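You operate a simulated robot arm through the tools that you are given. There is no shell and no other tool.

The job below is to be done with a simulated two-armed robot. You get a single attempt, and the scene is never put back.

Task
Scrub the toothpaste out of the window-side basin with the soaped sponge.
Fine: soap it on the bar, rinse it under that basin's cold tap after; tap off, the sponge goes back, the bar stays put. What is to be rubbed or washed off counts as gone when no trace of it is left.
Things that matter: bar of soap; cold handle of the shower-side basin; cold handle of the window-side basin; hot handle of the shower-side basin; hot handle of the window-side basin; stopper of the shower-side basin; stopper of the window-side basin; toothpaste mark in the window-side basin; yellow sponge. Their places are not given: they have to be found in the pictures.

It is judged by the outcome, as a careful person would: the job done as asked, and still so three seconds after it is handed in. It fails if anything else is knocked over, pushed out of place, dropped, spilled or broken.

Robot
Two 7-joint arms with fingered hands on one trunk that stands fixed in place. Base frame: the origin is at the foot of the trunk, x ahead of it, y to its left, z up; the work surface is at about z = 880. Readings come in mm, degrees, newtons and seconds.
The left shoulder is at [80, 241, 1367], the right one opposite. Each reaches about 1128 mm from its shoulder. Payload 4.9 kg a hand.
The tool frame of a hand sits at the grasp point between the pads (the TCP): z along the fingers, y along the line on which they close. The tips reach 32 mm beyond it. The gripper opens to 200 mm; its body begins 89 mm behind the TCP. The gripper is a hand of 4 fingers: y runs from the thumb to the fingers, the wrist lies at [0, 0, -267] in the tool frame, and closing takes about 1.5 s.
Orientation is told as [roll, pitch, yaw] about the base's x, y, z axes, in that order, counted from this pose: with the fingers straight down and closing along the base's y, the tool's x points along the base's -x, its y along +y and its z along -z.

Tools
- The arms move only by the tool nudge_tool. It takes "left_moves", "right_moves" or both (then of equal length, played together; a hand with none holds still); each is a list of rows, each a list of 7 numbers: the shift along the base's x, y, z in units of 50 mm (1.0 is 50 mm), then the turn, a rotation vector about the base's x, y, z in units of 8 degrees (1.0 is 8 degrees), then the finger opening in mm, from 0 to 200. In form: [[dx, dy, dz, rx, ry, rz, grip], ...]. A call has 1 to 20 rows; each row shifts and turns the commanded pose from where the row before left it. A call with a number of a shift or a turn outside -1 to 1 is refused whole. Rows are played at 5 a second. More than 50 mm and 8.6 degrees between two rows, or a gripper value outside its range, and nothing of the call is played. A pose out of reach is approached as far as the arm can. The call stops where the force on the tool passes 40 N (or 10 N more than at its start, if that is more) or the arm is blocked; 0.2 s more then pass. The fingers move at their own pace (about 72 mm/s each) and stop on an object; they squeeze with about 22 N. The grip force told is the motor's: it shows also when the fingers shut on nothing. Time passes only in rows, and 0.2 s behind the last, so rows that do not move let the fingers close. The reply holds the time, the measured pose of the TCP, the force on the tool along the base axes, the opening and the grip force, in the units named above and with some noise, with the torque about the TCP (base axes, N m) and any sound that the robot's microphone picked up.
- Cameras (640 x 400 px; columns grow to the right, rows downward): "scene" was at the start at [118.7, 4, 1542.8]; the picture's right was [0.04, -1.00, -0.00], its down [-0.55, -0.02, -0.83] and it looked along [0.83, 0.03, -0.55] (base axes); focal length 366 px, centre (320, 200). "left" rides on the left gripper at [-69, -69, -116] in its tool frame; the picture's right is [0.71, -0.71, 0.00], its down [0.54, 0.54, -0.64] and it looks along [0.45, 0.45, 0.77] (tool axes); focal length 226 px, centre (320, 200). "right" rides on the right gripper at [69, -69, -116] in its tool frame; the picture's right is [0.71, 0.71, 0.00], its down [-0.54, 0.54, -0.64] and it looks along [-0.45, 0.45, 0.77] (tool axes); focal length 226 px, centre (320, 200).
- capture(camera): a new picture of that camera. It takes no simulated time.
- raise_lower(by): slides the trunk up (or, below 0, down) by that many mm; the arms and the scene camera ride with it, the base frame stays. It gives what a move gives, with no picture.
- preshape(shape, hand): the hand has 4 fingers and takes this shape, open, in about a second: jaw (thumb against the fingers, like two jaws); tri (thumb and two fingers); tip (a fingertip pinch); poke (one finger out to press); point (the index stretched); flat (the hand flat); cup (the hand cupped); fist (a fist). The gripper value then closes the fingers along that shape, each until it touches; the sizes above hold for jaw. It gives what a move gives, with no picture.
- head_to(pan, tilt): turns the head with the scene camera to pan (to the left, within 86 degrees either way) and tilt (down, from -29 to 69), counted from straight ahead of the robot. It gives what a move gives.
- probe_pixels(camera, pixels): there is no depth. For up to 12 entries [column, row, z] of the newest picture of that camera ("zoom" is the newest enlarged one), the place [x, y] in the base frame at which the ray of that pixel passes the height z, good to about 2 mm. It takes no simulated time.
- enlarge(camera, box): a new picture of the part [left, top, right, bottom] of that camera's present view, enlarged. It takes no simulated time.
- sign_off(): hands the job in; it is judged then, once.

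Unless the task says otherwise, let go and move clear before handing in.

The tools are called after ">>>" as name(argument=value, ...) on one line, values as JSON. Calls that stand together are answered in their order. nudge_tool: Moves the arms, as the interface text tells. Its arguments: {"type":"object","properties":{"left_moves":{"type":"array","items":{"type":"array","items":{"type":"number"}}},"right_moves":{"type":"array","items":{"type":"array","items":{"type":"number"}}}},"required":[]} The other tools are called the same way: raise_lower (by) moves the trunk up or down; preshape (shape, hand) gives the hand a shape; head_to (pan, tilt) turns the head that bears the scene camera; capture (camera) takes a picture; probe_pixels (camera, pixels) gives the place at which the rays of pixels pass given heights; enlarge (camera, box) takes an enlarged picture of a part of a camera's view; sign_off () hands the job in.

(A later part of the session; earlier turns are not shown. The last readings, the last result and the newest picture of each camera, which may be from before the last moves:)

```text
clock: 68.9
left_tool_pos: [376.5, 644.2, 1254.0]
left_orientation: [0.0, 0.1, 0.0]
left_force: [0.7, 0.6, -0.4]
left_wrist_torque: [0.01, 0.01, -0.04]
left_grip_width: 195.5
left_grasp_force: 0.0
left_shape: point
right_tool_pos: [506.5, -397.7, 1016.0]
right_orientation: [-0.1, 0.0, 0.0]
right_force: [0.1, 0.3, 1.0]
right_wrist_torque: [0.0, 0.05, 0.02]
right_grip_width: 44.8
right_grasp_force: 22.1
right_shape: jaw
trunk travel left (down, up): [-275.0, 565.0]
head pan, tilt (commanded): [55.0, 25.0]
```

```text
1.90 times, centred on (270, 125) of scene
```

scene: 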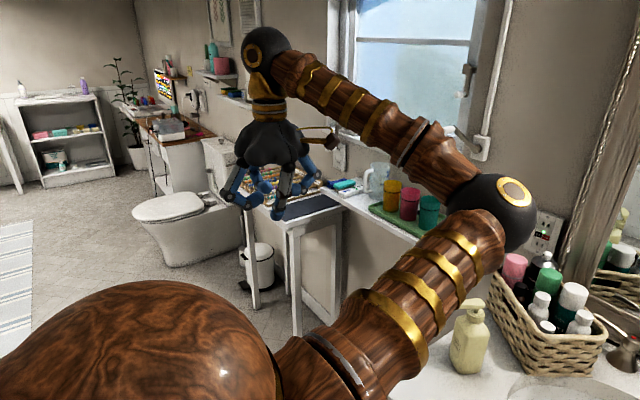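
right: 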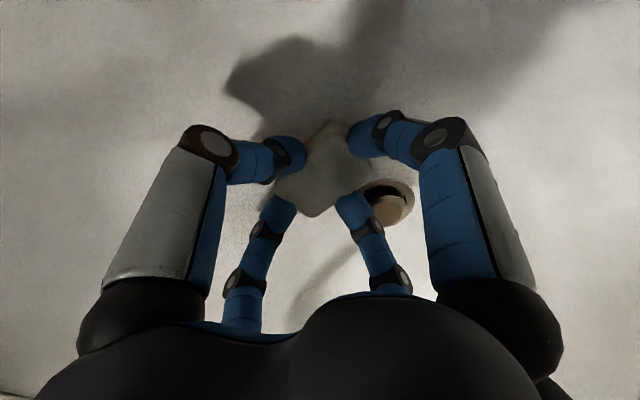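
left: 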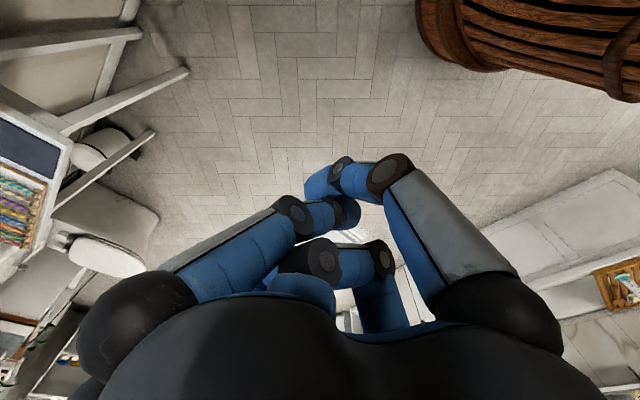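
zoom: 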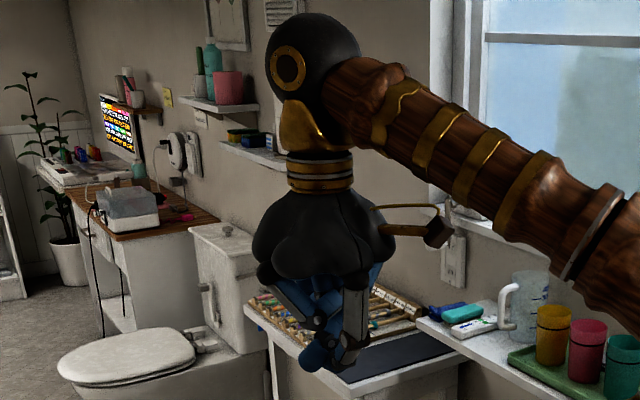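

The "poke" shape suits hooking the lever better: fingertip on the axis, others tucked. I reshape to poke, move the right hand further aside, and bring the left hand over with +90° yaw so the poking finger is on the mirror side.

>>> preshape(shape="poke", hand="left")

>>> nudge_tool(left_moves=[[0.45, -0.74, 0, 0, 0, 0.94, 0], [0.45, -0.74, 0, 0, 0, 0.94, 0], [0.45, -0.74, 0, 0, 0, 0.94, 0], [0.45, -0.74, 0, 0, 0, 0.94, 0], [0.45, -0.74, 0, 0, 0, 0.94, 0], [0.45, -0.74, 0, 0, 0, 0.94, 0], [0.45, -0.74, 0, 0, 0, 0.94, 0], [0.45, -0.74, 0, 0, 0, 0.94, 0], [0.45, -0.74, 0, 0, 0, 0.94, 0], [0.45, -0.74, 0, 0, 0, 0.94, 0], [0.45, -0.74, 0, 0, 0, 0.94, 0], [0.45, -0.74, 0, 0, 0, 0.94, 0]], right_moves=[[-0.17, -0.25, 0.1, 0, 0, 0, 30], [-0.17, -0.25, 0.1, 0, 0, 0, 30], [-0.17, -0.25, 0.1, 0, 0, 0, 30], [-0.17, -0.25, 0.1, 0, 0, 0, 30], [-0.17, -0.25, 0.1, 0, 0, 0, 30], [-0.17, -0.25, 0.1, 0, 0, 0, 30], [-0.17, -0.25, 0.1, 0, 0, 0, 30], [-0.17, -0.25, 0.1, 0, 0, 0, 30], [-0.17, -0.25, 0.1, 0, 0, 0, 30], [-0.17, -0.25, 0.1, 0, 0, 0, 30], [-0.17, -0.25, 0.1, 0, 0, 0, 30], [-0.17, -0.25, 0.1, 0, 0, 0, 30]])

>>> head_to(pan=5, tilt=35)

>>> capture(camera="scene")

>>> capture(camera="left")

```text
clock: 69.8
left_tool_pos: [376.2, 644.2, 1254.3]
left_orientation: [0.0, 0.0, 0.1]
left_force: [0.1, 0.0, -0.4]
left_wrist_torque: [0.01, -0.03, 0.01]
left_grip_width: 0.0
left_grasp_force: 0.0
left_shape: poke
right_tool_pos: [506.9, -397.4, 1016.5]
right_orientation: [-0.2, 0.1, 0.0]
right_force: [-0.4, 0.6, 0.9]
right_wrist_torque: [-0.01, -0.03, -0.01]
right_grip_width: 45.1
right_grasp_force: 21.9
right_shape: jaw
trunk travel left (down, up): [-275.0, 565.0]
head pan, tilt (commanded): [55.0, 25.0]
```

```text
clock: 72.4
left_tool_pos: [648.1, 197.0, 1257.5]
left_orientation: [-0.1, -0.1, 90.4]
left_force: [-0.7, 0.1, 1.2]
left_wrist_torque: [0.04, -0.01, 0.05]
left_grip_width: 0.1
left_grasp_force: 0.1
left_shape: poke
right_tool_pos: [405.7, -552.6, 1076.1]
right_orientation: [0.0, 0.0, 0.2]
right_force: [-0.2, 0.3, -0.1]
right_wrist_torque: [-0.01, 0.02, 0.02]
right_grip_width: 45.3
right_grasp_force: 22.1
right_shape: jaw
trunk travel left (down, up): [-275.0, 565.0]
head pan, tilt (commanded): [55.0, 25.0]
```

```text
clock: 73.6
left_tool_pos: [649.1, 199.1, 1256.4]
left_orientation: [0.1, 0.0, 90.2]
left_force: [-0.3, -0.2, -0.6]
left_wrist_torque: [0.03, 0.02, 0.0]
left_grip_width: 0.2
left_grasp_force: 0.1
left_shape: poke
right_tool_pos: [405.9, -551.8, 1077.3]
right_orientation: [-0.1, 0.0, 0.0]
right_force: [0.4, -0.9, 0.3]
right_wrist_torque: [-0.02, -0.02, -0.01]
right_grip_width: 45.2
right_grasp_force: 22.5
right_shape: jaw
trunk travel left (down, up): [-275.0, 565.0]
head pan, tilt (commanded): [5.0, 35.0]
```

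```text
taken
```

scene: 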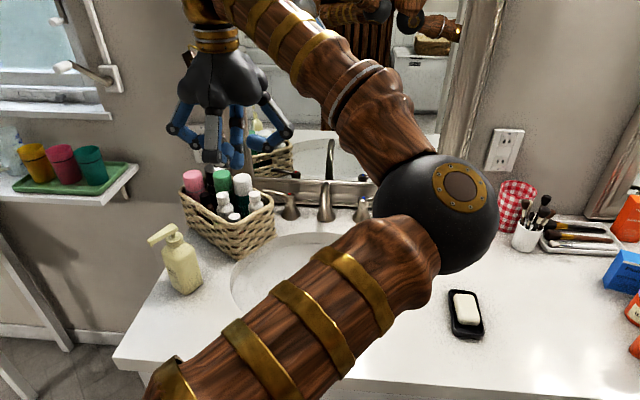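

```text
taken
```

left: 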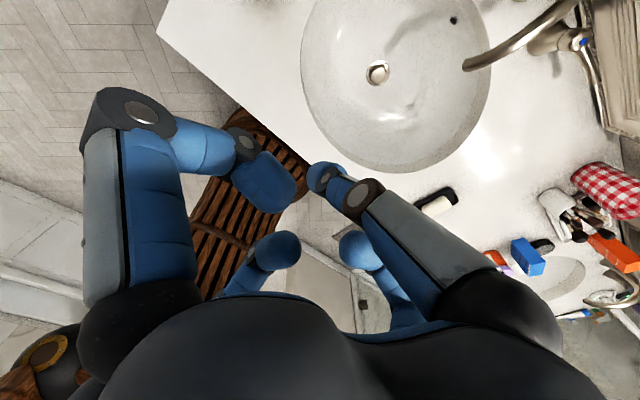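

Yaw 90° was reached; the left elbow is at (440,215), far from the parked right hand. I bring the left hand toward the cold handle, pitching the fingers forward by 45°, staying above spout height.

>>> nudge_tool(left_moves=[[0.6, -0.74, -0.2, 0, -0.7, 0, 0], [0.6, -0.74, -0.2, 0, -0.7, 0, 0], [0.6, -0.74, -0.2, 0, -0.7, 0, 0], [0.6, -0.74, -0.2, 0, -0.7, 0, 0], [0.6, -0.74, -0.2, 0, -0.7, 0, 0], [0.6, -0.74, -0.2, 0, -0.7, 0, 0], [0.6, -0.74, -0.2, 0, -0.7, 0, 0], [0.6, -0.74, -0.2, 0, -0.7, 0, 0], [0, 0, 0, 0, 0, 0, 0]])

>>> capture(camera="scene")

>>> capture(camera="left")

```text
clock: 75.6
left_tool_pos: [886.7, -95.1, 1174.1]
left_orientation: [-44.8, 0.1, 90.3]
left_force: [0.4, -0.2, 0.6]
left_wrist_torque: [-0.02, -0.01, -0.05]
left_grip_width: 0.2
left_grasp_force: 0.0
left_shape: poke
right_tool_pos: [406.4, -551.3, 1076.7]
right_orientation: [-0.1, 0.1, 0.0]
right_force: [0.1, 1.1, -0.4]
right_wrist_torque: [-0.01, 0.0, 0.02]
right_grip_width: 45.1
right_grasp_force: 21.8
right_shape: jaw
trunk travel left (down, up): [-275.0, 565.0]
head pan, tilt (commanded): [5.0, 35.0]
```

```text
taken
```

scene: 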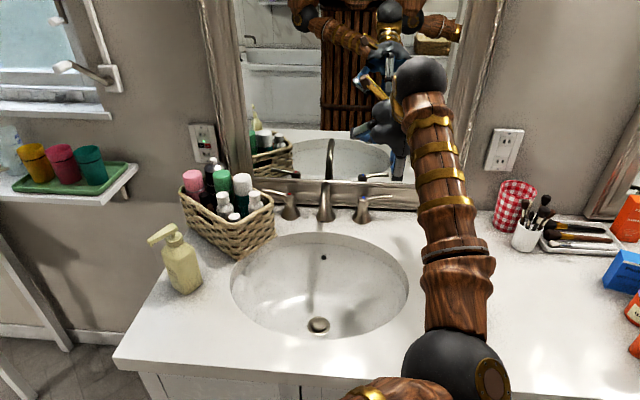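

```text
taken
```

left: 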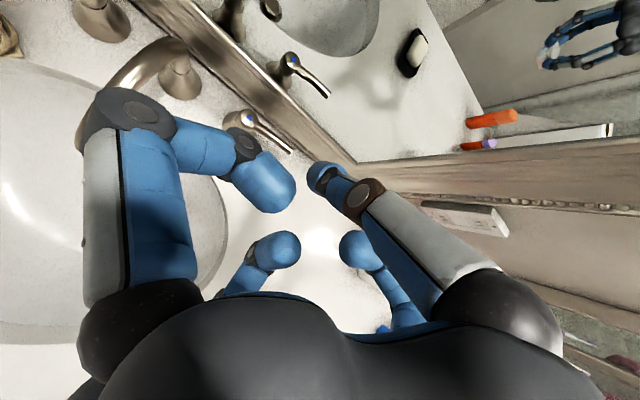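

The left wrist camera sees the cold hub (248,118) and lever tip (290,148), with the mirror frame behind. I zoom in and probe.

>>> enlarge(camera="left", box=[200, 80, 360, 180])

>>> probe_pixels(camera="left", pixels=[[248, 118, 950], [248, 118, 940], [291, 149, 960], [291, 149, 950], [320, 150, 880], [345, 165, 880], [300, 135, 880]])

```text
4.00 times, centred on (280, 130) of left
```

zoom: 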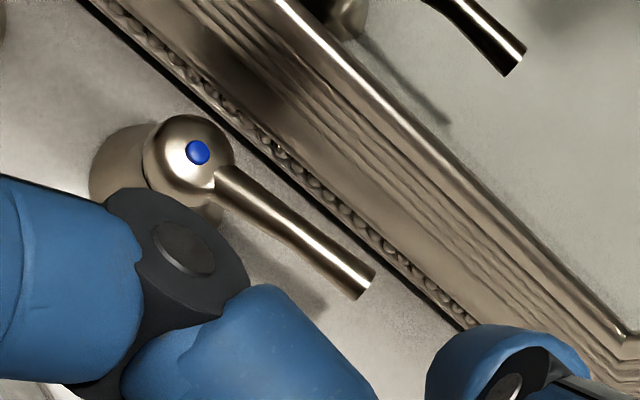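

```text
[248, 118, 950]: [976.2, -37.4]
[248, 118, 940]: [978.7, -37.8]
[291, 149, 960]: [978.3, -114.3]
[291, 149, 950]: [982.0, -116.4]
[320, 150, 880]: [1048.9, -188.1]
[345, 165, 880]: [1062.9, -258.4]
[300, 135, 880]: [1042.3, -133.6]
```

>>> probe_pixels(camera="zoom", pixels=[[330, 210, 885], [420, 290, 885], [240, 125, 885], [345, 205, 900], [400, 180, 960], [362, 283, 960], [300, 228, 957], [340, 245, 957]])

>>> enlarge(camera="scene", box=[330, 130, 450, 230])

```text
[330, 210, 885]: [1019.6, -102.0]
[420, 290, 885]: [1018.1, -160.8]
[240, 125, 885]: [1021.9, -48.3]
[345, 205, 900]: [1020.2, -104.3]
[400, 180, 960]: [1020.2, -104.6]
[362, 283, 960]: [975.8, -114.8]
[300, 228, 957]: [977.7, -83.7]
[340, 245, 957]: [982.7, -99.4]
```

```text
4.00 times, centred on (390, 180) of scene
```

zoom: 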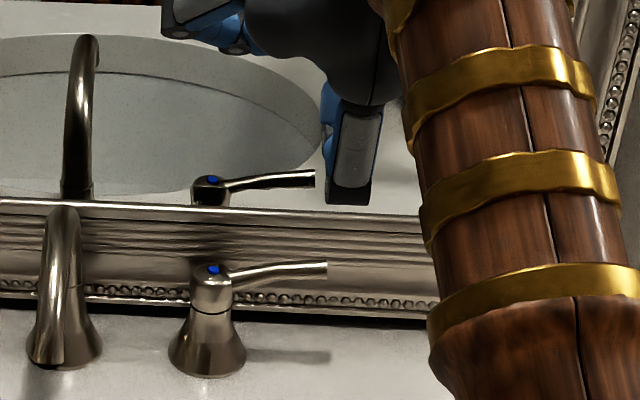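

Frame front is at x≈1020, lever back face ≈984, so there is a ~35 mm gap for the ~21 mm fingertip. I move above that gap with a slightly steeper hand and check from both cameras.

>>> nudge_tool(left_moves=[[0.5, -0.04, -0.77, 0, 0.16, 0, 0], [0.5, -0.04, -0.77, 0, 0.16, 0, 0], [0.5, -0.04, -0.77, 0, 0.16, 0, 0], [0.5, -0.04, -0.77, 0, 0.16, 0, 0], [0, 0, 0, 0, 0, 0, 0]])

>>> capture(camera="left")

>>> enlarge(camera="scene", box=[330, 130, 450, 230])

```text
clock: 76.8
left_tool_pos: [955.6, -105.4, 1067.5]
left_orientation: [-41.3, 0.2, 90.2]
left_force: [0.0, -0.1, 0.5]
left_wrist_torque: [-0.02, -0.01, -0.05]
left_grip_width: 0.0
left_grasp_force: 0.0
left_shape: poke
left hand out of reach, approached as far as the arm can: row 3, 4
right_tool_pos: [405.8, -552.4, 1077.6]
right_orientation: [-0.1, 0.1, 0.0]
right_force: [0.4, 0.1, -0.5]
right_wrist_torque: [0.04, 0.01, -0.05]
right_grip_width: 45.1
right_grasp_force: 21.8
right_shape: jaw
trunk travel left (down, up): [-275.0, 565.0]
head pan, tilt (commanded): [5.0, 35.0]
```

```text
taken
```

left: 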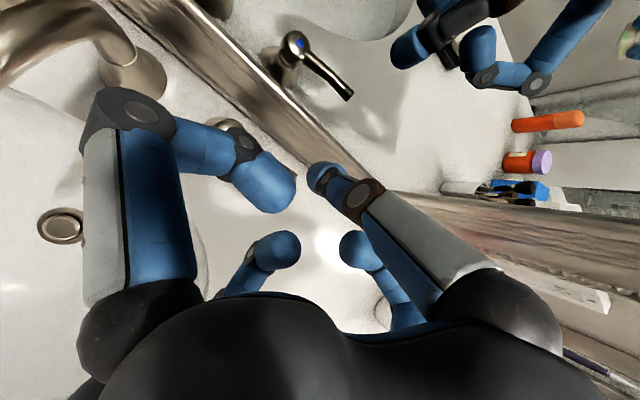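

```text
4.00 times, centred on (390, 180) of scene
```

zoom: 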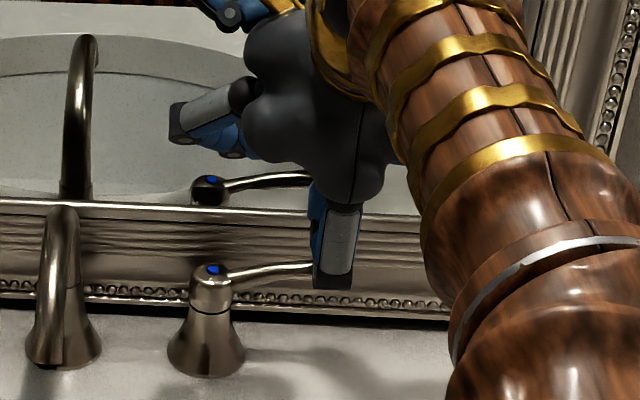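

The left arm ran out of reach at (956,-105,1068); lowering the trunk and flattening the hand will bring it in range. First I raise both hands so nothing is struck when the trunk goes down.

>>> nudge_tool(left_moves=[[-0.4, 0, 0.8, 0, 0, 0, 0], [-0.4, 0, 0.8, 0, 0, 0, 0], [-0.4, 0, 0.8, 0, 0, 0, 0], [-0.4, 0, 0.8, 0, 0, 0, 0], [-0.6, 0, 0.8, 0, 0, 0, 0], [-0.4, 0, 0.4, 0, 0, 0, 0]], right_moves=[[0, 0, 0.6, 0, 0, 0, 30], [0, 0, 0.6, 0, 0, 0, 30], [0, 0, 0.6, 0, 0, 0, 30], [0, 0, 0.6, 0, 0, 0, 30], [0, 0, 0.6, 0, 0, 0, 30], [0, 0, 0.6, 0, 0, 0, 30]])

>>> capture(camera="scene")

```text
clock: 78.2
left_tool_pos: [821.6, -101.3, 1287.8]
left_orientation: [-39.7, 0.2, 90.2]
left_force: [0.5, 0.6, -0.2]
left_wrist_torque: [-0.03, -0.01, 0.0]
left_grip_width: 0.2
left_grasp_force: 0.0
left_shape: poke
right_tool_pos: [403.9, -547.3, 1259.6]
right_orientation: [-0.1, 0.1, 0.0]
right_force: [0.2, -0.1, 0.9]
right_wrist_torque: [-0.01, -0.04, -0.02]
right_grip_width: 45.1
right_grasp_force: 22.5
right_shape: jaw
trunk travel left (down, up): [-275.0, 565.0]
head pan, tilt (commanded): [5.0, 35.0]
```

```text
taken
```

scene: 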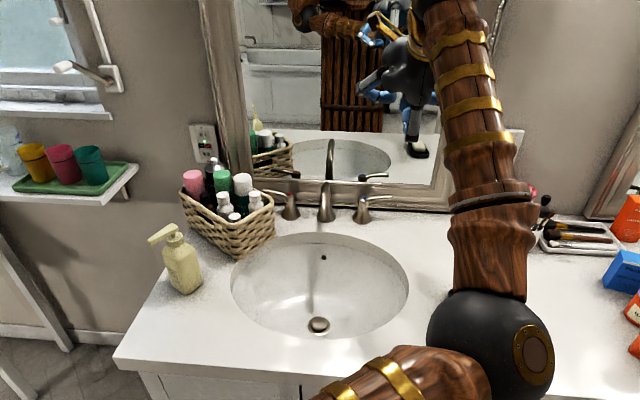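

Both hands are high and the left elbow (≈(346,-150,1206)) is in front of the counter with nothing below it. I lower the trunk by 180 mm.

>>> raise_lower(by=-180)

>>> capture(camera="scene")

>>> capture(camera="left")

```text
clock: 80.2
left_tool_pos: [823.1, -101.6, 1107.2]
left_orientation: [-39.8, 0.2, 90.3]
left_force: [0.9, 0.1, -0.6]
left_wrist_torque: [0.0, 0.0, 0.0]
left_grip_width: 0.0
left_grasp_force: 0.1
left_shape: poke
right_tool_pos: [405.9, -547.1, 1078.1]
right_orientation: [0.0, 0.0, 0.0]
right_force: [-0.1, 0.9, -0.1]
right_wrist_torque: [0.03, -0.01, 0.0]
right_grip_width: 45.1
right_grasp_force: 22.1
right_shape: jaw
trunk travel left (down, up): [-95.0, 745.0]
head pan, tilt (commanded): [5.0, 35.0]
```

```text
taken
```

scene: 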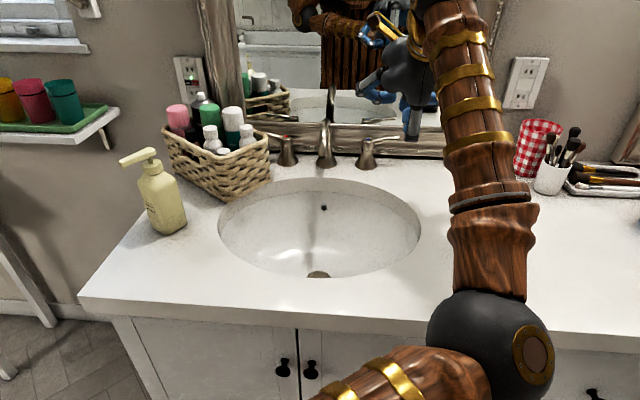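

```text
taken
```

left: 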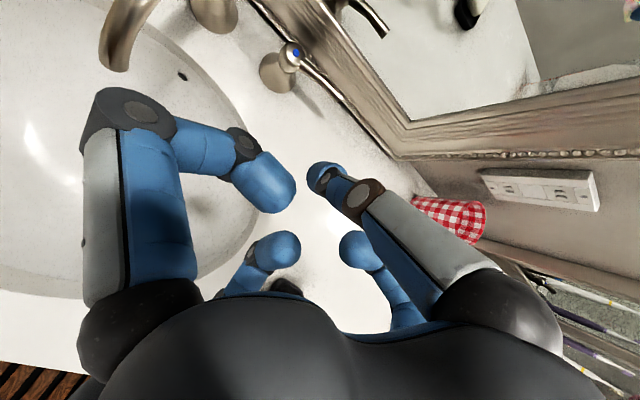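

With shoulders lower, the target is within range. I flatten the hand to 40° below horizontal, turn it 15° toward −y, and move to a pre-pose 60 mm above the gap behind the lever.

>>> nudge_tool(left_moves=[[0, 0, 0, 0, -0.63, 0, 0], [0, 0, 0, 0, -0.6, 0, 0], [0, 0, 0, 0, 0, -0.95, 0], [0, 0, 0, 0, 0, -0.95, 0], [0.8, 0.02, -0.41, 0, 0, 0, 0], [0.8, 0.02, -0.41, 0, 0, 0, 0], [0.8, 0.02, -0.41, 0, 0, 0, 0], [0.8, 0.02, -0.41, 0, 0, 0, 0], [0, 0, 0, 0, 0, 0, 0]])

>>> capture(camera="left")

>>> enlarge(camera="scene", box=[310, 90, 470, 190])

```text
clock: 82.2
left_tool_pos: [980.6, -97.1, 1028.1]
left_orientation: [-49.6, 0.2, 75.0]
left_force: [0.3, 0.9, 0.2]
left_wrist_torque: [-0.01, -0.01, 0.02]
left_grip_width: 0.1
left_grasp_force: 0.1
left_shape: poke
right_tool_pos: [404.7, -549.0, 1078.0]
right_orientation: [-0.1, 0.0, -0.1]
right_force: [-0.6, -0.4, -0.5]
right_wrist_torque: [0.01, -0.03, 0.01]
right_grip_width: 45.0
right_grasp_force: 22.1
right_shape: jaw
trunk travel left (down, up): [-95.0, 745.0]
head pan, tilt (commanded): [5.0, 35.0]
```

```text
taken
```

left: 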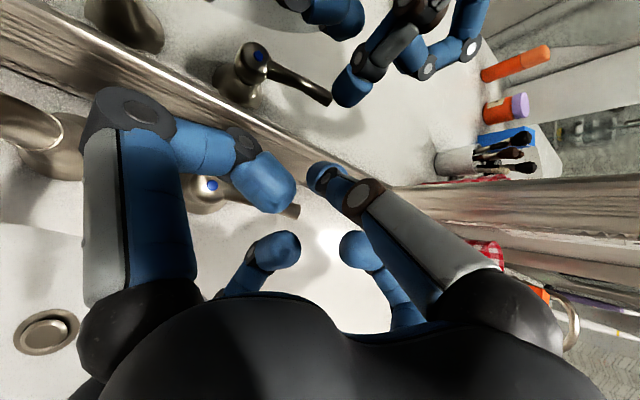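

```text
4.00 times, centred on (390, 140) of scene
```

zoom: 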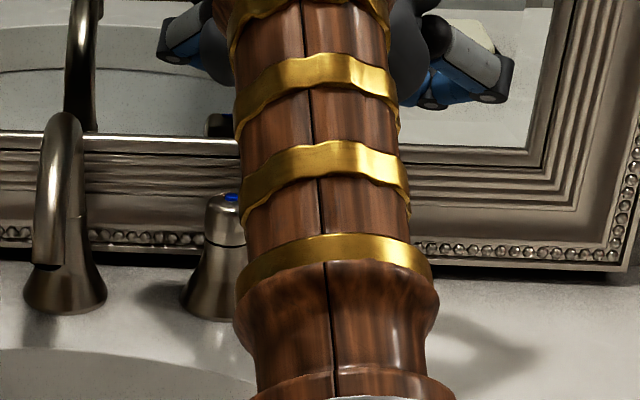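

The hand reached the pre-pose; lever tip visible at (297,210) under the fingertip (318,178). I probe the lever against the planned descent line.

>>> enlarge(camera="left", box=[180, 140, 360, 252])

>>> probe_pixels(camera="left", pixels=[[298, 210, 958], [213, 186, 950], [322, 178, 1013], [340, 178, 958], [400, 192, 958], [345, 165, 900]])

```text
3.56 times, centred on (270, 196) of left
```

zoom: 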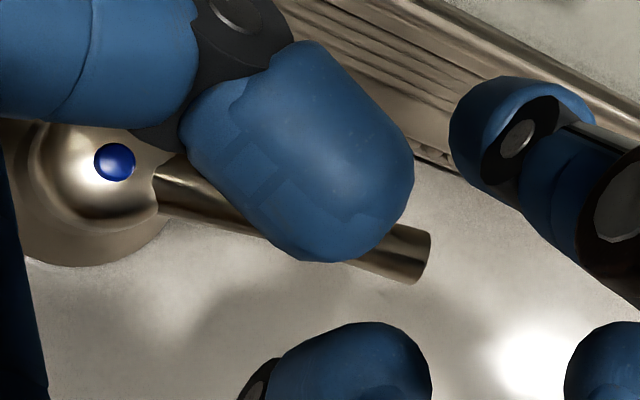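

```text
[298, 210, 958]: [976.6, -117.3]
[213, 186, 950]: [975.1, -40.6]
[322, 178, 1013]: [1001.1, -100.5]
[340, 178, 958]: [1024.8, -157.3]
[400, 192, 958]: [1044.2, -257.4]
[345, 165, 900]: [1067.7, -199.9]
```

Lever tip at (977,-117,958), fingertip at ≈(999,-101): straight descent lands in the gap between lever and frame. I descend 61 mm in graded steps.

>>> nudge_tool(left_moves=[[0, 0, -0.4, 0, 0, 0, 0], [0, 0, -0.4, 0, 0, 0, 0], [0, 0, -0.25, 0, 0, 0, 0], [0, 0, -0.12, 0, 0, 0, 0], [0, 0, -0.05, 0, 0, 0, 0], [0, 0, 0, 0, 0, 0, 0]])

>>> capture(camera="left")

>>> enlarge(camera="left", box=[180, 140, 380, 265])

```text
clock: 83.6
left_tool_pos: [985.0, -98.4, 964.8]
left_orientation: [-49.4, 0.2, 75.0]
left_force: [0.6, 0.6, -0.1]
left_wrist_torque: [0.0, -0.02, -0.01]
left_grip_width: 0.0
left_grasp_force: 0.0
left_shape: poke
right_tool_pos: [405.7, -548.6, 1078.7]
right_orientation: [0.0, -0.1, -0.1]
right_force: [0.4, -0.9, 0.0]
right_wrist_torque: [-0.01, 0.0, 0.02]
right_grip_width: 45.2
right_grasp_force: 21.9
right_shape: jaw
trunk travel left (down, up): [-95.0, 745.0]
head pan, tilt (commanded): [5.0, 35.0]
```

```text
taken
```

left: 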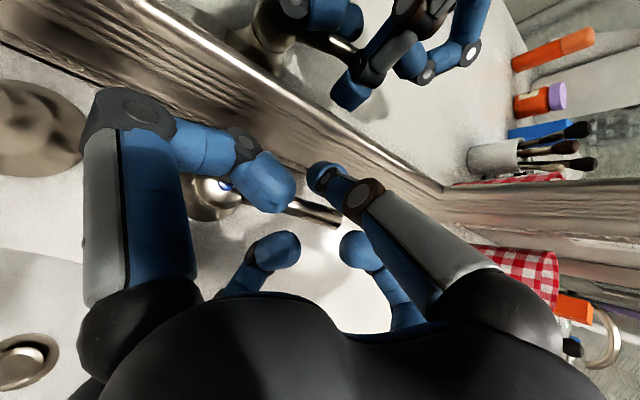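

```text
3.20 times, centred on (280, 202) of left
```

zoom: 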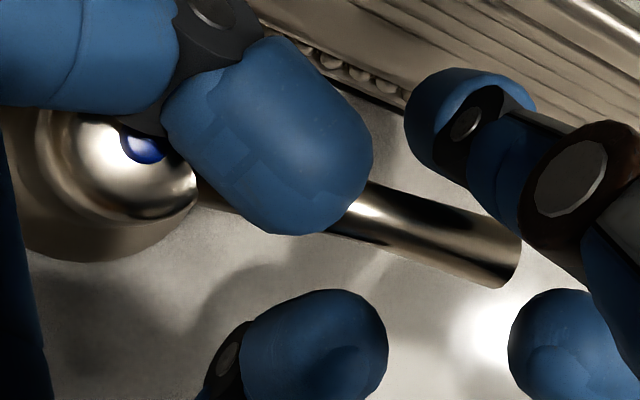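

The fingertip is behind the lever with no contact force. I pull toward the user in small steps along an arc and watch for force and sound.

>>> nudge_tool(left_moves=[[-0.2, 0, 0, 0, 0, 0, 0], [-0.2, 0, 0, 0, 0, 0, 0], [-0.2, 0.06, 0, 0, 0, 0, 0], [0, 0, 0, 0, 0, 0, 0]])

>>> capture(camera="left")

>>> capture(camera="scene")

```text
clock: 84.6
left_tool_pos: [954.2, -93.5, 965.1]
left_orientation: [-49.5, 0.2, 75.0]
left_force: [0.6, -1.0, 0.1]
left_wrist_torque: [-0.02, 0.01, -0.01]
left_grip_width: 0.0
left_grasp_force: 0.2
left_shape: poke
right_tool_pos: [406.3, -548.2, 1077.1]
right_orientation: [-0.1, 0.2, 0.0]
right_force: [-0.2, 0.3, 0.4]
right_wrist_torque: [0.04, 0.0, 0.0]
right_grip_width: 44.9
right_grasp_force: 21.8
right_shape: jaw
trunk travel left (down, up): [-95.0, 745.0]
head pan, tilt (commanded): [5.0, 35.0]
```

```text
taken
```

left: 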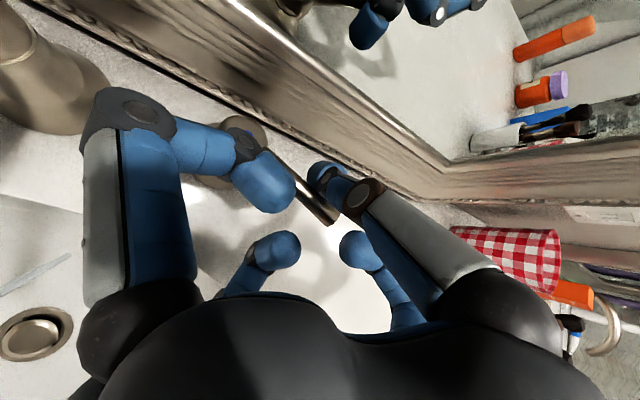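

```text
taken
```

scene: 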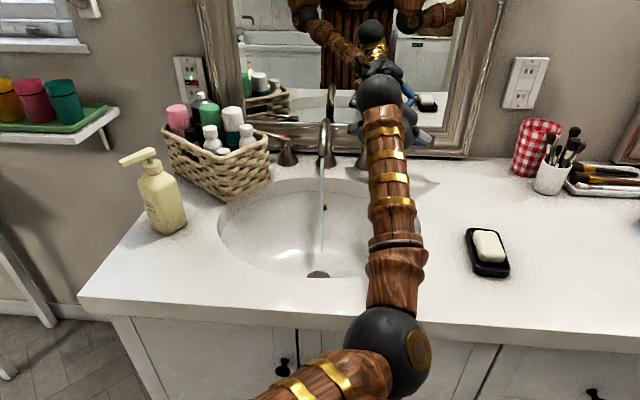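

Water now runs from the spout: stream at (322,170–250). I zoom on the stream and then back the left finger up and out.

>>> enlarge(camera="scene", box=[220, 100, 420, 290])

>>> nudge_tool(left_moves=[[0.06, 0, 0.2, 0, 0, 0, 0], [0, 0, 0.6, 0, 0, 0, 0], [0, 0, 0.8, 0, 0, 0, 0], [-0.3, 0, 0.8, 0, 0, 0, 0], [-0.8, 0, 0.4, 0, 0, 0, 0], [-0.8, 0, 0.4, 0, 0, 0, 0], [-0.8, 0.2, 0.3, 0, 0, 0, 0], [-0.8, 0.4, 0.2, 0, 0, 0, 0]])

>>> capture(camera="scene")

```text
2.11 times, centred on (320, 195) of scene
```

zoom: 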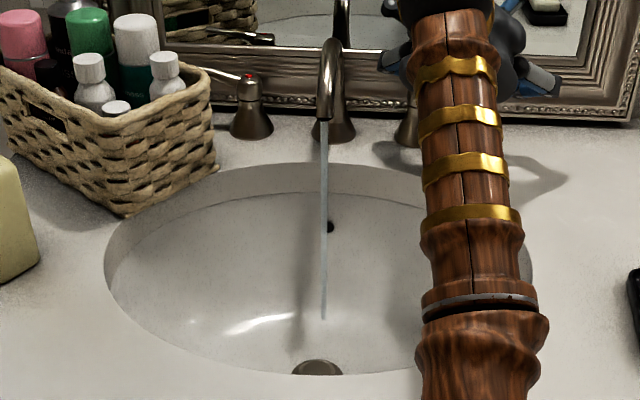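

```text
clock: 86.4
left_tool_pos: [779.6, -63.4, 1148.9]
left_orientation: [-49.4, 0.2, 75.0]
left_force: [0.3, -0.3, -0.2]
left_wrist_torque: [0.02, -0.03, -0.02]
left_grip_width: 0.1
left_grasp_force: 0.1
left_shape: poke
right_tool_pos: [404.8, -546.6, 1078.0]
right_orientation: [-0.1, 0.0, 0.0]
right_force: [-0.9, 0.0, -0.2]
right_wrist_torque: [-0.02, -0.03, 0.02]
right_grip_width: 45.4
right_grasp_force: 22.0
right_shape: jaw
trunk travel left (down, up): [-95.0, 745.0]
head pan, tilt (commanded): [5.0, 35.0]
```

```text
taken
```

scene: 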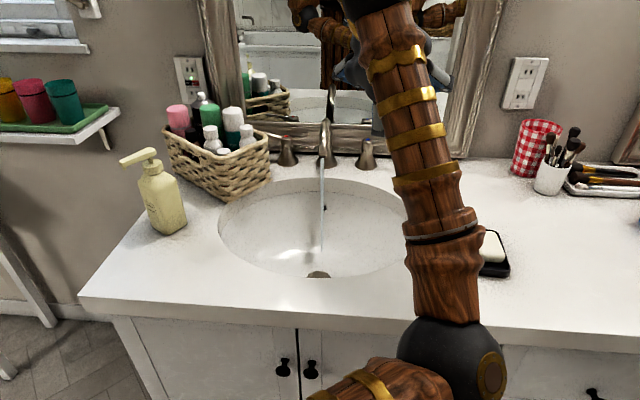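

The stream falls at about (321,170)–(321,252). I probe its landing point and withdraw the left arm to the left and up.

>>> probe_pixels(camera="scene", pixels=[[321.4, 252, 690], [321.4, 252, 700], [321.4, 252, 720], [322, 210, 800], [322, 210, 850], [322, 190, 900], [323, 170, 950], [323, 168, 980]])

>>> nudge_tool(left_moves=[[-0.7, 0.4, 0.5, 0, 0, 0, 0], [-0.7, 0.4, 0.5, 0, 0, 0, 0], [-0.7, 0.6, 0.3, 0, 0, 0, 0], [-0.6, 0.7, 0.3, 0, 0, 0, 0], [-0.6, 0.7, 0.3, 0, 0, 0, 0], [-0.6, 0.7, 0.2, 0, 0, 0, 0], [-0.5, 0.8, 0.2, 0, 0, 0, 0], [-0.4, 0.8, 0, 0, 0, 0, 0], [-0.4, 0.8, 0, 0, 0, 0, 0], [-0.4, 0.8, 0, 0, 0, 0, 0], [-0.4, 0.8, 0, 0, 0, 0, 0], [-0.4, 0.8, 0, 0, 0, 0, 0], [-0.2, 0.8, 0, 0, 0, 0, 0]])

>>> capture(camera="scene")

```text
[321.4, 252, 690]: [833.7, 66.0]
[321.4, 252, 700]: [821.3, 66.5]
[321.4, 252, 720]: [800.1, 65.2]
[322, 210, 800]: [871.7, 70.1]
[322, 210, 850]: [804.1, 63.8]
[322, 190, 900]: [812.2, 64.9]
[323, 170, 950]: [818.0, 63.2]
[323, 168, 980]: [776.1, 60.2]
```

```text
clock: 89.2
left_tool_pos: [474.8, 369.6, 1245.7]
left_orientation: [-49.4, -0.1, 75.2]
left_force: [0.0, 0.5, 0.1]
left_wrist_torque: [-0.07, 0.01, -0.02]
left_grip_width: 0.3
left_grasp_force: 0.0
left_shape: poke
left hand out of reach, approached as far as the arm can: row 12, 13
right_tool_pos: [405.5, -546.6, 1078.4]
right_orientation: [-0.2, 0.1, 0.0]
right_force: [0.1, -0.3, -0.1]
right_wrist_torque: [-0.09, 0.04, 0.01]
right_grip_width: 45.0
right_grasp_force: 21.9
right_shape: jaw
trunk travel left (down, up): [-95.0, 745.0]
head pan, tilt (commanded): [5.0, 35.0]
```

```text
taken
```

scene: 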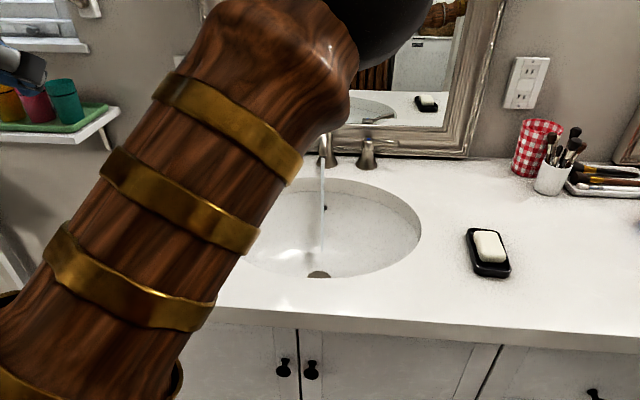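

The left forearm still blocks the view because of its twisted wrist. I unwind the left hand's tilt and yaw while moving it further left.

>>> nudge_tool(left_moves=[[0, 0.1, 0.1, 0.228, 0.852, 0, 0], [0, 0.1, 0.1, 0.228, 0.852, 0, 0], [0, 0.1, 0.1, 0.228, 0.852, 0, 0], [0, 0.1, 0, 0.228, 0.852, 0, 0], [0, 0.1, 0, 0.228, 0.852, 0, 0], [0, 0.1, 0, 0.228, 0.852, 0, 0], [0, 0.1, 0, 0.228, 0.852, 0, 0], [-0.1, 0.5, 0, 0, 0, -0.94, 0], [-0.1, 0.5, 0, 0, 0, -0.94, 0], [-0.1, 0.5, 0, 0, 0, -0.94, 0], [-0.1, 0.5, 0, 0, 0, -0.94, 0], [-0.1, 0.5, 0, 0, 0, -0.94, 0], [-0.1, 0.5, 0, 0, 0, -0.94, 0], [-0.1, 0.5, 0, 0, 0, -0.94, 0], [-0.1, 0.5, 0, 0, 0, -0.94, 0], [-0.1, 0.5, 0, 0, 0, -0.94, 0], [-0.1, 0.5, 0, 0, 0, -0.94, 0]])

>>> capture(camera="scene")

```text
clock: 92.8
left_tool_pos: [423.5, 654.4, 1257.0]
left_orientation: [-0.2, 0.2, -0.2]
left_force: [0.2, 0.1, -0.7]
left_wrist_torque: [-0.03, 0.0, -0.01]
left_grip_width: 0.0
left_grasp_force: 0.0
left_shape: poke
right_tool_pos: [405.5, -546.8, 1079.6]
right_orientation: [-0.3, 0.0, 0.0]
right_force: [0.3, -0.1, 0.2]
right_wrist_torque: [-0.04, 0.0, 0.01]
right_grip_width: 44.9
right_grasp_force: 22.4
right_shape: jaw
trunk travel left (down, up): [-95.0, 745.0]
head pan, tilt (commanded): [5.0, 35.0]
```

```text
taken
```

scene: 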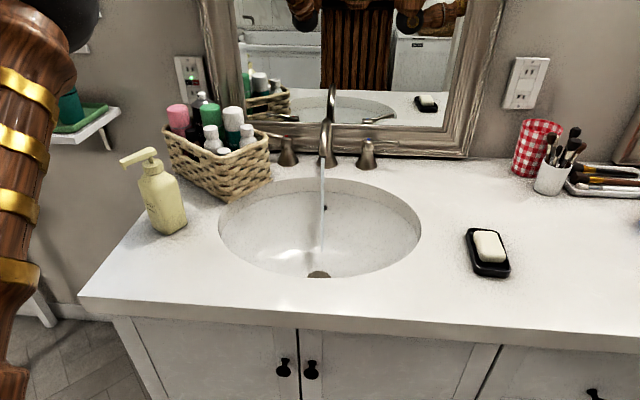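

The view is clear and water is running steadily. I zoom to locate the stream top and bottom precisely before bringing the sponge in.

>>> enlarge(camera="scene", box=[280, 110, 380, 172])

>>> enlarge(camera="scene", box=[260, 190, 380, 290])

```text
6.40 times, centred on (330, 141) of scene
```

zoom: 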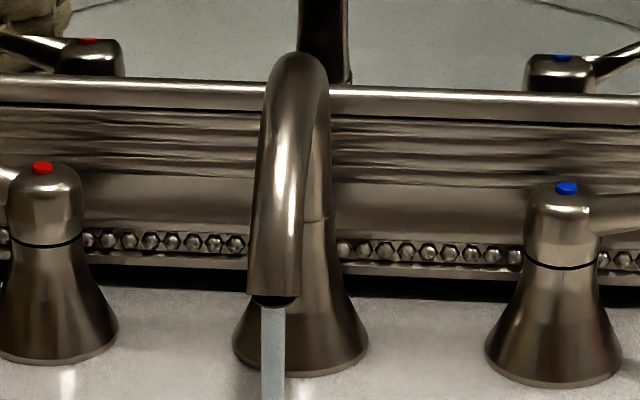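

```text
4.00 times, centred on (320, 240) of scene
```

zoom: 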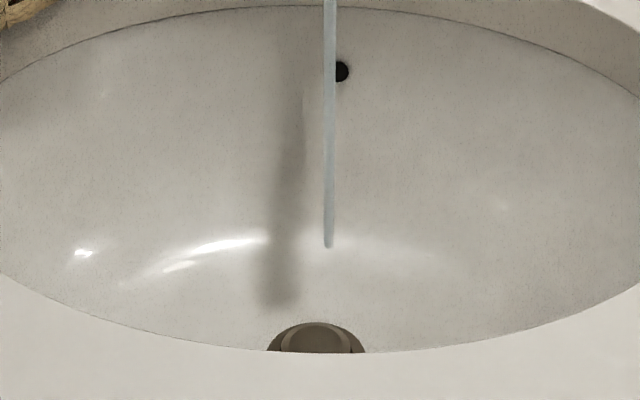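

>>> probe_pixels(camera="scene", pixels=[[322.5, 156.6, 960], [322.5, 156.6, 980], [322.5, 156.6, 1000], [322, 251.5, 700], [322, 251.5, 710], [322, 251.5, 720], [322, 200, 870], [322, 200, 880], [368, 139, 950], [400, 143, 955]])

>>> enlarge(camera="scene", box=[340, 110, 440, 172])

```text
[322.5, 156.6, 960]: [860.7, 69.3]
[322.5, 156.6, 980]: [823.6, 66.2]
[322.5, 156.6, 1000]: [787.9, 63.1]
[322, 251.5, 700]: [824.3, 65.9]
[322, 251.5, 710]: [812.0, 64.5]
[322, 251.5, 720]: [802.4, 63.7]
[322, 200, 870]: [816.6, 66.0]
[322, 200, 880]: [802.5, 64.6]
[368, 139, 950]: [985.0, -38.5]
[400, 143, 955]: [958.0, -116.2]
```

```text
6.40 times, centred on (390, 141) of scene
```

zoom: 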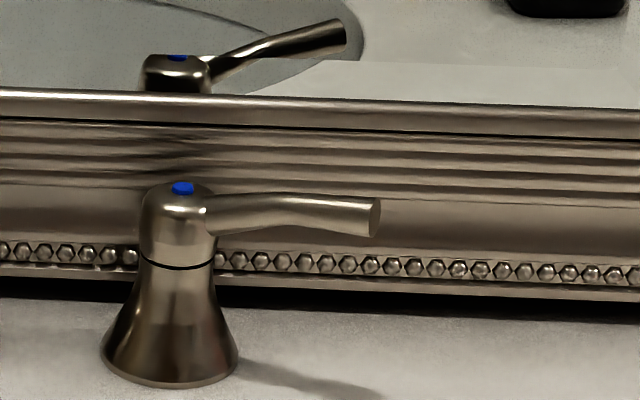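

Outlet is ≈(827,66,978) and the stream falls near x≈823, y≈66; the lever now sits about 25° open. I raise the trunk back so the right arm comes in from above for the rinse.

>>> raise_lower(by=180)

>>> head_to(pan=-5, tilt=42)

>>> capture(camera="scene")

```text
clock: 94.8
left_tool_pos: [423.3, 652.8, 1437.3]
left_orientation: [-0.2, 0.2, 0.0]
left_force: [0.1, -0.5, -0.3]
left_wrist_torque: [0.01, -0.01, 0.0]
left_grip_width: 0.0
left_grasp_force: 0.1
left_shape: poke
right_tool_pos: [405.7, -547.5, 1258.1]
right_orientation: [-0.1, 0.1, 0.1]
right_force: [-0.1, -0.2, -0.2]
right_wrist_torque: [0.01, -0.02, 0.0]
right_grip_width: 45.1
right_grasp_force: 22.3
right_shape: jaw
trunk travel left (down, up): [-275.0, 565.0]
head pan, tilt (commanded): [5.0, 35.0]
```

```text
clock: 95.5
left_tool_pos: [423.0, 652.2, 1437.9]
left_orientation: [-0.1, 0.1, 0.1]
left_force: [-0.4, 0.5, -0.6]
left_wrist_torque: [-0.01, 0.03, 0.0]
left_grip_width: 0.0
left_grasp_force: 0.1
left_shape: poke
right_tool_pos: [405.8, -548.6, 1258.8]
right_orientation: [-0.1, 0.0, 0.0]
right_force: [0.1, -0.5, 0.1]
right_wrist_torque: [0.02, -0.03, -0.05]
right_grip_width: 44.9
right_grasp_force: 22.1
right_shape: jaw
trunk travel left (down, up): [-275.0, 565.0]
head pan, tilt (commanded): [-5.0, 42.0]
```

```text
taken
```

scene: 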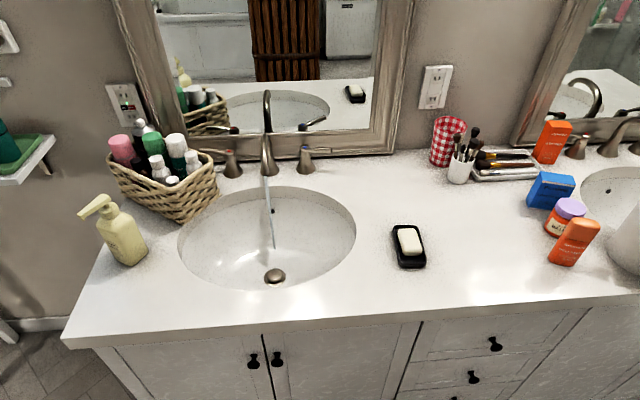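

I bring the right hand (sponge held) toward the basin, yawing −25° and tilting the fingers forward so the stream can fall between two digits onto the sponge.

>>> nudge_tool(right_moves=[[0.43, 0.77, -0.24, 0, 0, -0.35, 30], [0.43, 0.77, -0.24, 0, 0, -0.35, 30], [0.43, 0.77, -0.24, 0, 0, -0.35, 30], [0.43, 0.77, -0.24, 0, 0, -0.35, 30], [0.43, 0.77, -0.24, 0, 0, -0.35, 30], [0.43, 0.77, -0.24, 0, 0, -0.35, 30], [0.43, 0.77, -0.24, 0, 0, -0.35, 30], [0.43, 0.77, -0.24, 0, 0, -0.35, 30], [0.43, 0.77, -0.24, 0, 0, -0.35, 30], [0, 0, 0, 0, 0, 0, 30]])

>>> nudge_tool(right_moves=[[0.05, 0.4, -0.1, 0.332, -0.914, 0, 30], [0.05, 0.4, -0.1, 0.332, -0.914, 0, 30], [0.05, 0.4, -0.1, 0.332, -0.914, 0, 30], [0.05, 0.4, -0.1, 0.332, -0.914, 0, 30], [0.05, 0.4, -0.1, 0.332, -0.914, 0, 30], [0.05, 0.4, -0.1, 0.332, -0.914, 0, 30], [0.05, 0.4, -0.1, 0.332, -0.914, 0, 30], [0.05, 0.4, -0.1, 0.332, -0.914, 0, 30], [0.05, 0.4, -0.1, 0.332, -0.914, 0, 30], [0, 0, 0, 0, 0, 0, 30]])

>>> capture(camera="scene")

>>> capture(camera="right")

```text
clock: 97.7
left_tool_pos: [422.3, 651.7, 1438.3]
left_orientation: [-0.2, 0.2, 0.0]
left_force: [0.7, -0.8, 0.1]
left_wrist_torque: [0.03, -0.04, 0.01]
left_grip_width: 0.0
left_grasp_force: 0.0
left_shape: poke
right_tool_pos: [600.4, -199.8, 1152.6]
right_orientation: [0.0, 0.0, -25.3]
right_force: [0.3, 0.3, -0.1]
right_wrist_torque: [0.01, -0.03, 0.0]
right_grip_width: 45.2
right_grasp_force: 21.9
right_shape: jaw
trunk travel left (down, up): [-275.0, 565.0]
head pan, tilt (commanded): [-5.0, 42.0]
```

```text
clock: 99.9
left_tool_pos: [424.5, 651.4, 1437.7]
left_orientation: [-0.1, 0.2, -0.1]
left_force: [-0.6, 0.3, -0.5]
left_wrist_torque: [0.0, 0.04, -0.01]
left_grip_width: 0.1
left_grasp_force: 0.1
left_shape: poke
right_tool_pos: [622.6, -23.4, 1104.6]
right_orientation: [62.8, -41.4, -51.2]
right_force: [-1.5, -0.1, -0.2]
right_wrist_torque: [0.02, -0.01, -0.01]
right_grip_width: 44.8
right_grasp_force: 22.2
right_shape: jaw
trunk travel left (down, up): [-275.0, 565.0]
head pan, tilt (commanded): [-5.0, 42.0]
```

```text
taken
```

scene: 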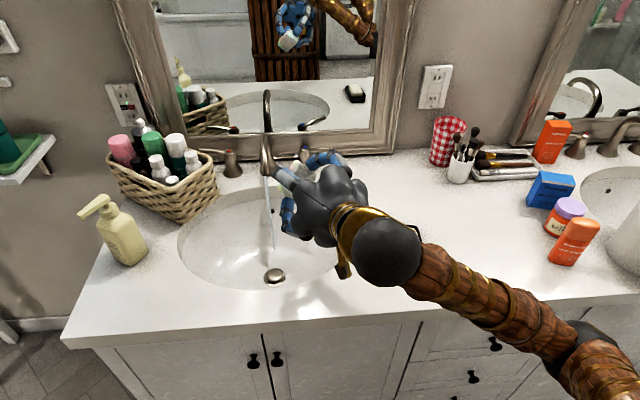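

```text
taken
```

right: 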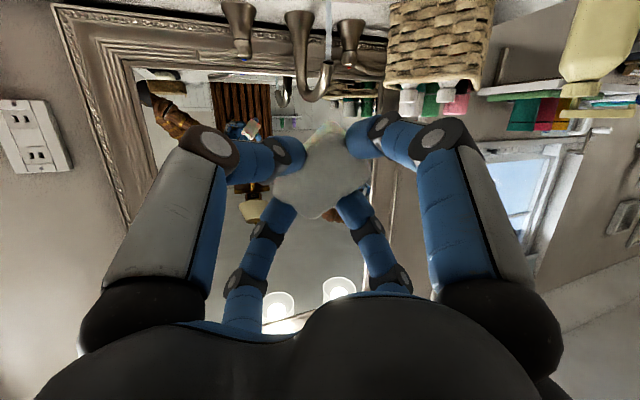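

Fingers now point forward 20° below horizontal as planned, and the sponge faces the spout. I move to a staging point in front of the stream, (720,28,930), and check.

>>> nudge_tool(right_moves=[[0.39, 0.206, -0.7, 0, 0, 0, 30], [0.39, 0.206, -0.7, 0, 0, 0, 30], [0.39, 0.206, -0.7, 0, 0, 0, 30], [0.39, 0.206, -0.7, 0, 0, 0, 30], [0.39, 0.206, -0.7, 0, 0, 0, 30], [0, 0, 0, 0, 0, 0, 30]])

>>> enlarge(camera="scene", box=[180, 110, 420, 310])

>>> capture(camera="right")

```text
clock: 101.1
left_tool_pos: [418.1, 650.7, 1438.9]
left_orientation: [-0.1, 0.3, -0.1]
left_force: [0.3, 0.1, -0.9]
left_wrist_torque: [0.0, 0.05, 0.02]
left_grip_width: 0.1
left_grasp_force: 0.0
left_shape: poke
right_tool_pos: [712.9, 27.7, 953.0]
right_orientation: [64.8, -41.8, -52.4]
right_force: [-18.4, -3.9, 42.2]
right_wrist_torque: [-2.72, 8.62, -0.6]
right_grip_width: 45.1
right_grasp_force: 22.0
right_shape: jaw
trunk travel left (down, up): [-275.0, 565.0]
head pan, tilt (commanded): [-5.0, 42.0]
stopped in row 6 (right hand): the force on the tool passed its limit at 170 N (the readings are from after the stop); the commanded pose is now the measured one
```

```text
2.00 times, centred on (300, 210) of scene
```

zoom: 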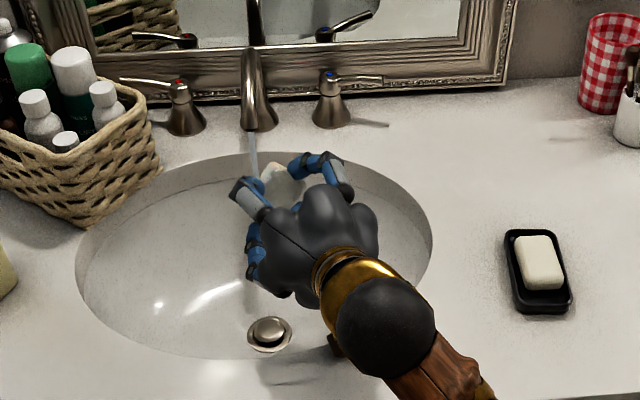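

```text
taken
```

right: 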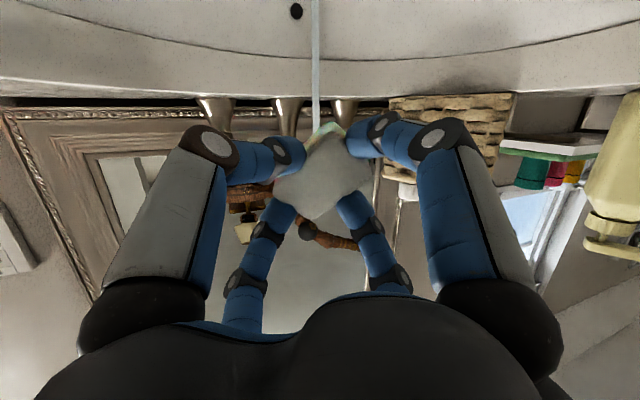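

The camera pod under the right hand struck the counter at the basin's front edge (zoom (330,345)) — the roll I chose puts it underneath. I back up and away at once.

>>> nudge_tool(right_moves=[[-0.05, 0, 0.3, 0, 0, 0, 30], [-0.2, -0.05, 0.7, 0, 0, 0, 30], [-0.3, -0.1, 0.8, 0, 0, 0, 30], [-0.3, -0.1, 0.8, 0, 0, 0, 30], [0, 0, 0, 0, 0, 0, 30]])

>>> capture(camera="scene")

>>> capture(camera="right")

```text
clock: 102.3
left_tool_pos: [424.1, 652.0, 1437.3]
left_orientation: [-0.1, 0.2, -0.2]
left_force: [-0.2, 0.7, 0.0]
left_wrist_torque: [0.04, 0.02, 0.01]
left_grip_width: 0.0
left_grasp_force: 0.0
left_shape: poke
right_tool_pos: [674.2, 13.0, 1078.5]
right_orientation: [64.3, -41.8, -52.1]
right_force: [1.0, 0.1, -0.5]
right_wrist_torque: [0.0, -0.02, 0.02]
right_grip_width: 44.9
right_grasp_force: 22.1
right_shape: jaw
trunk travel left (down, up): [-275.0, 565.0]
head pan, tilt (commanded): [-5.0, 42.0]
```

```text
taken
```

scene: 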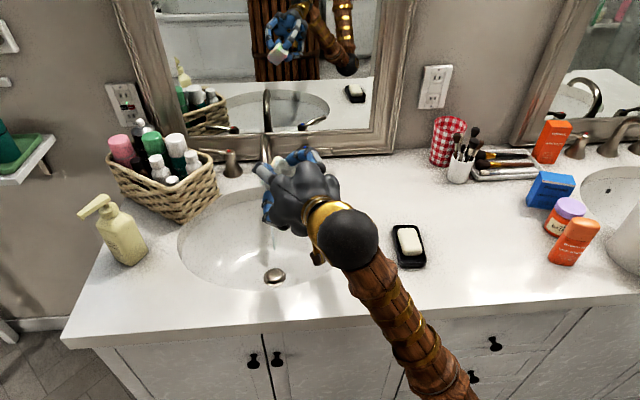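

```text
taken
```

right: 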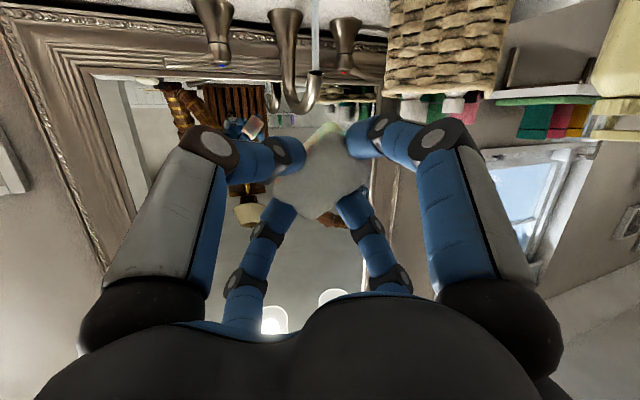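

Nothing was displaced (soap dish still at (408,245)) and the sponge is still held. I roll the hand +90° about its finger axis so the camera pod moves to the side instead of underneath.

>>> nudge_tool(right_moves=[[0, 0, 0, 0.83, 0.305, -0.31, 30], [0, 0, 0, 0.83, 0.305, -0.31, 30], [0, 0, 0, 0.83, 0.305, -0.31, 30], [0, 0, 0, 0.83, 0.305, -0.31, 30], [0, 0, 0, 0.83, 0.305, -0.31, 30], [0, 0, 0, 0.83, 0.305, -0.31, 30], [0, 0, 0, 0.83, 0.305, -0.31, 30], [0, 0, 0, 0.83, 0.305, -0.31, 30], [0, 0, 0, 0.83, 0.305, -0.31, 30], [0, 0, 0, 0.83, 0.305, -0.31, 30], [0, 0, 0, 0.83, 0.305, -0.31, 30], [0, 0, 0, 0.83, 0.305, -0.31, 30], [0, 0, 0, 0, 0, 0, 30]])

>>> capture(camera="scene")

>>> capture(camera="right")

```text
clock: 105.1
left_tool_pos: [424.5, 651.0, 1437.2]
left_orientation: [-0.1, 0.3, -0.2]
left_force: [-0.7, 0.3, 0.4]
left_wrist_torque: [-0.04, 0.01, 0.02]
left_grip_width: 0.0
left_grasp_force: 0.1
left_shape: poke
right_tool_pos: [675.1, 13.6, 1078.2]
right_orientation: [63.4, 41.8, -89.0]
right_force: [0.0, 1.0, 0.2]
right_wrist_torque: [0.01, 0.01, -0.03]
right_grip_width: 45.0
right_grasp_force: 21.9
right_shape: jaw
trunk travel left (down, up): [-275.0, 565.0]
head pan, tilt (commanded): [-5.0, 42.0]
```

```text
taken
```

scene: 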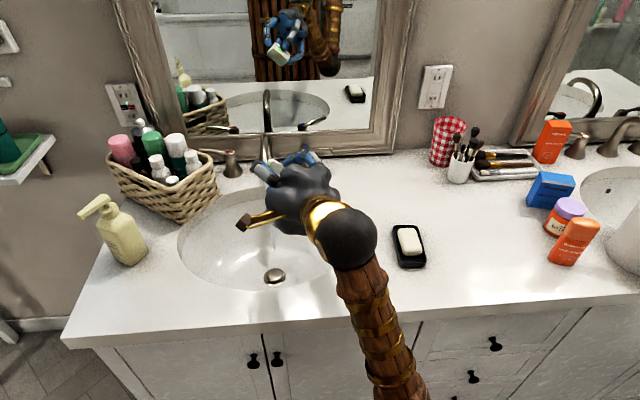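

```text
taken
```

right: 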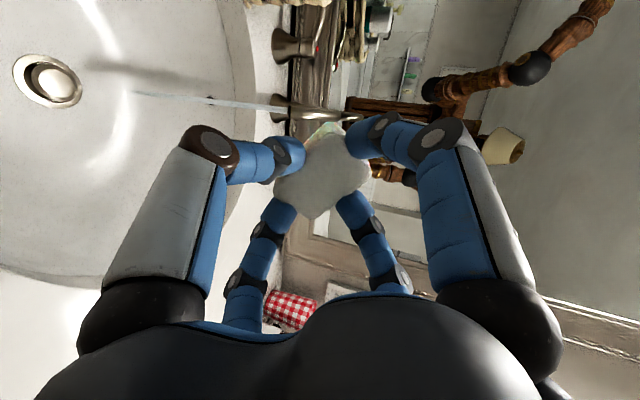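

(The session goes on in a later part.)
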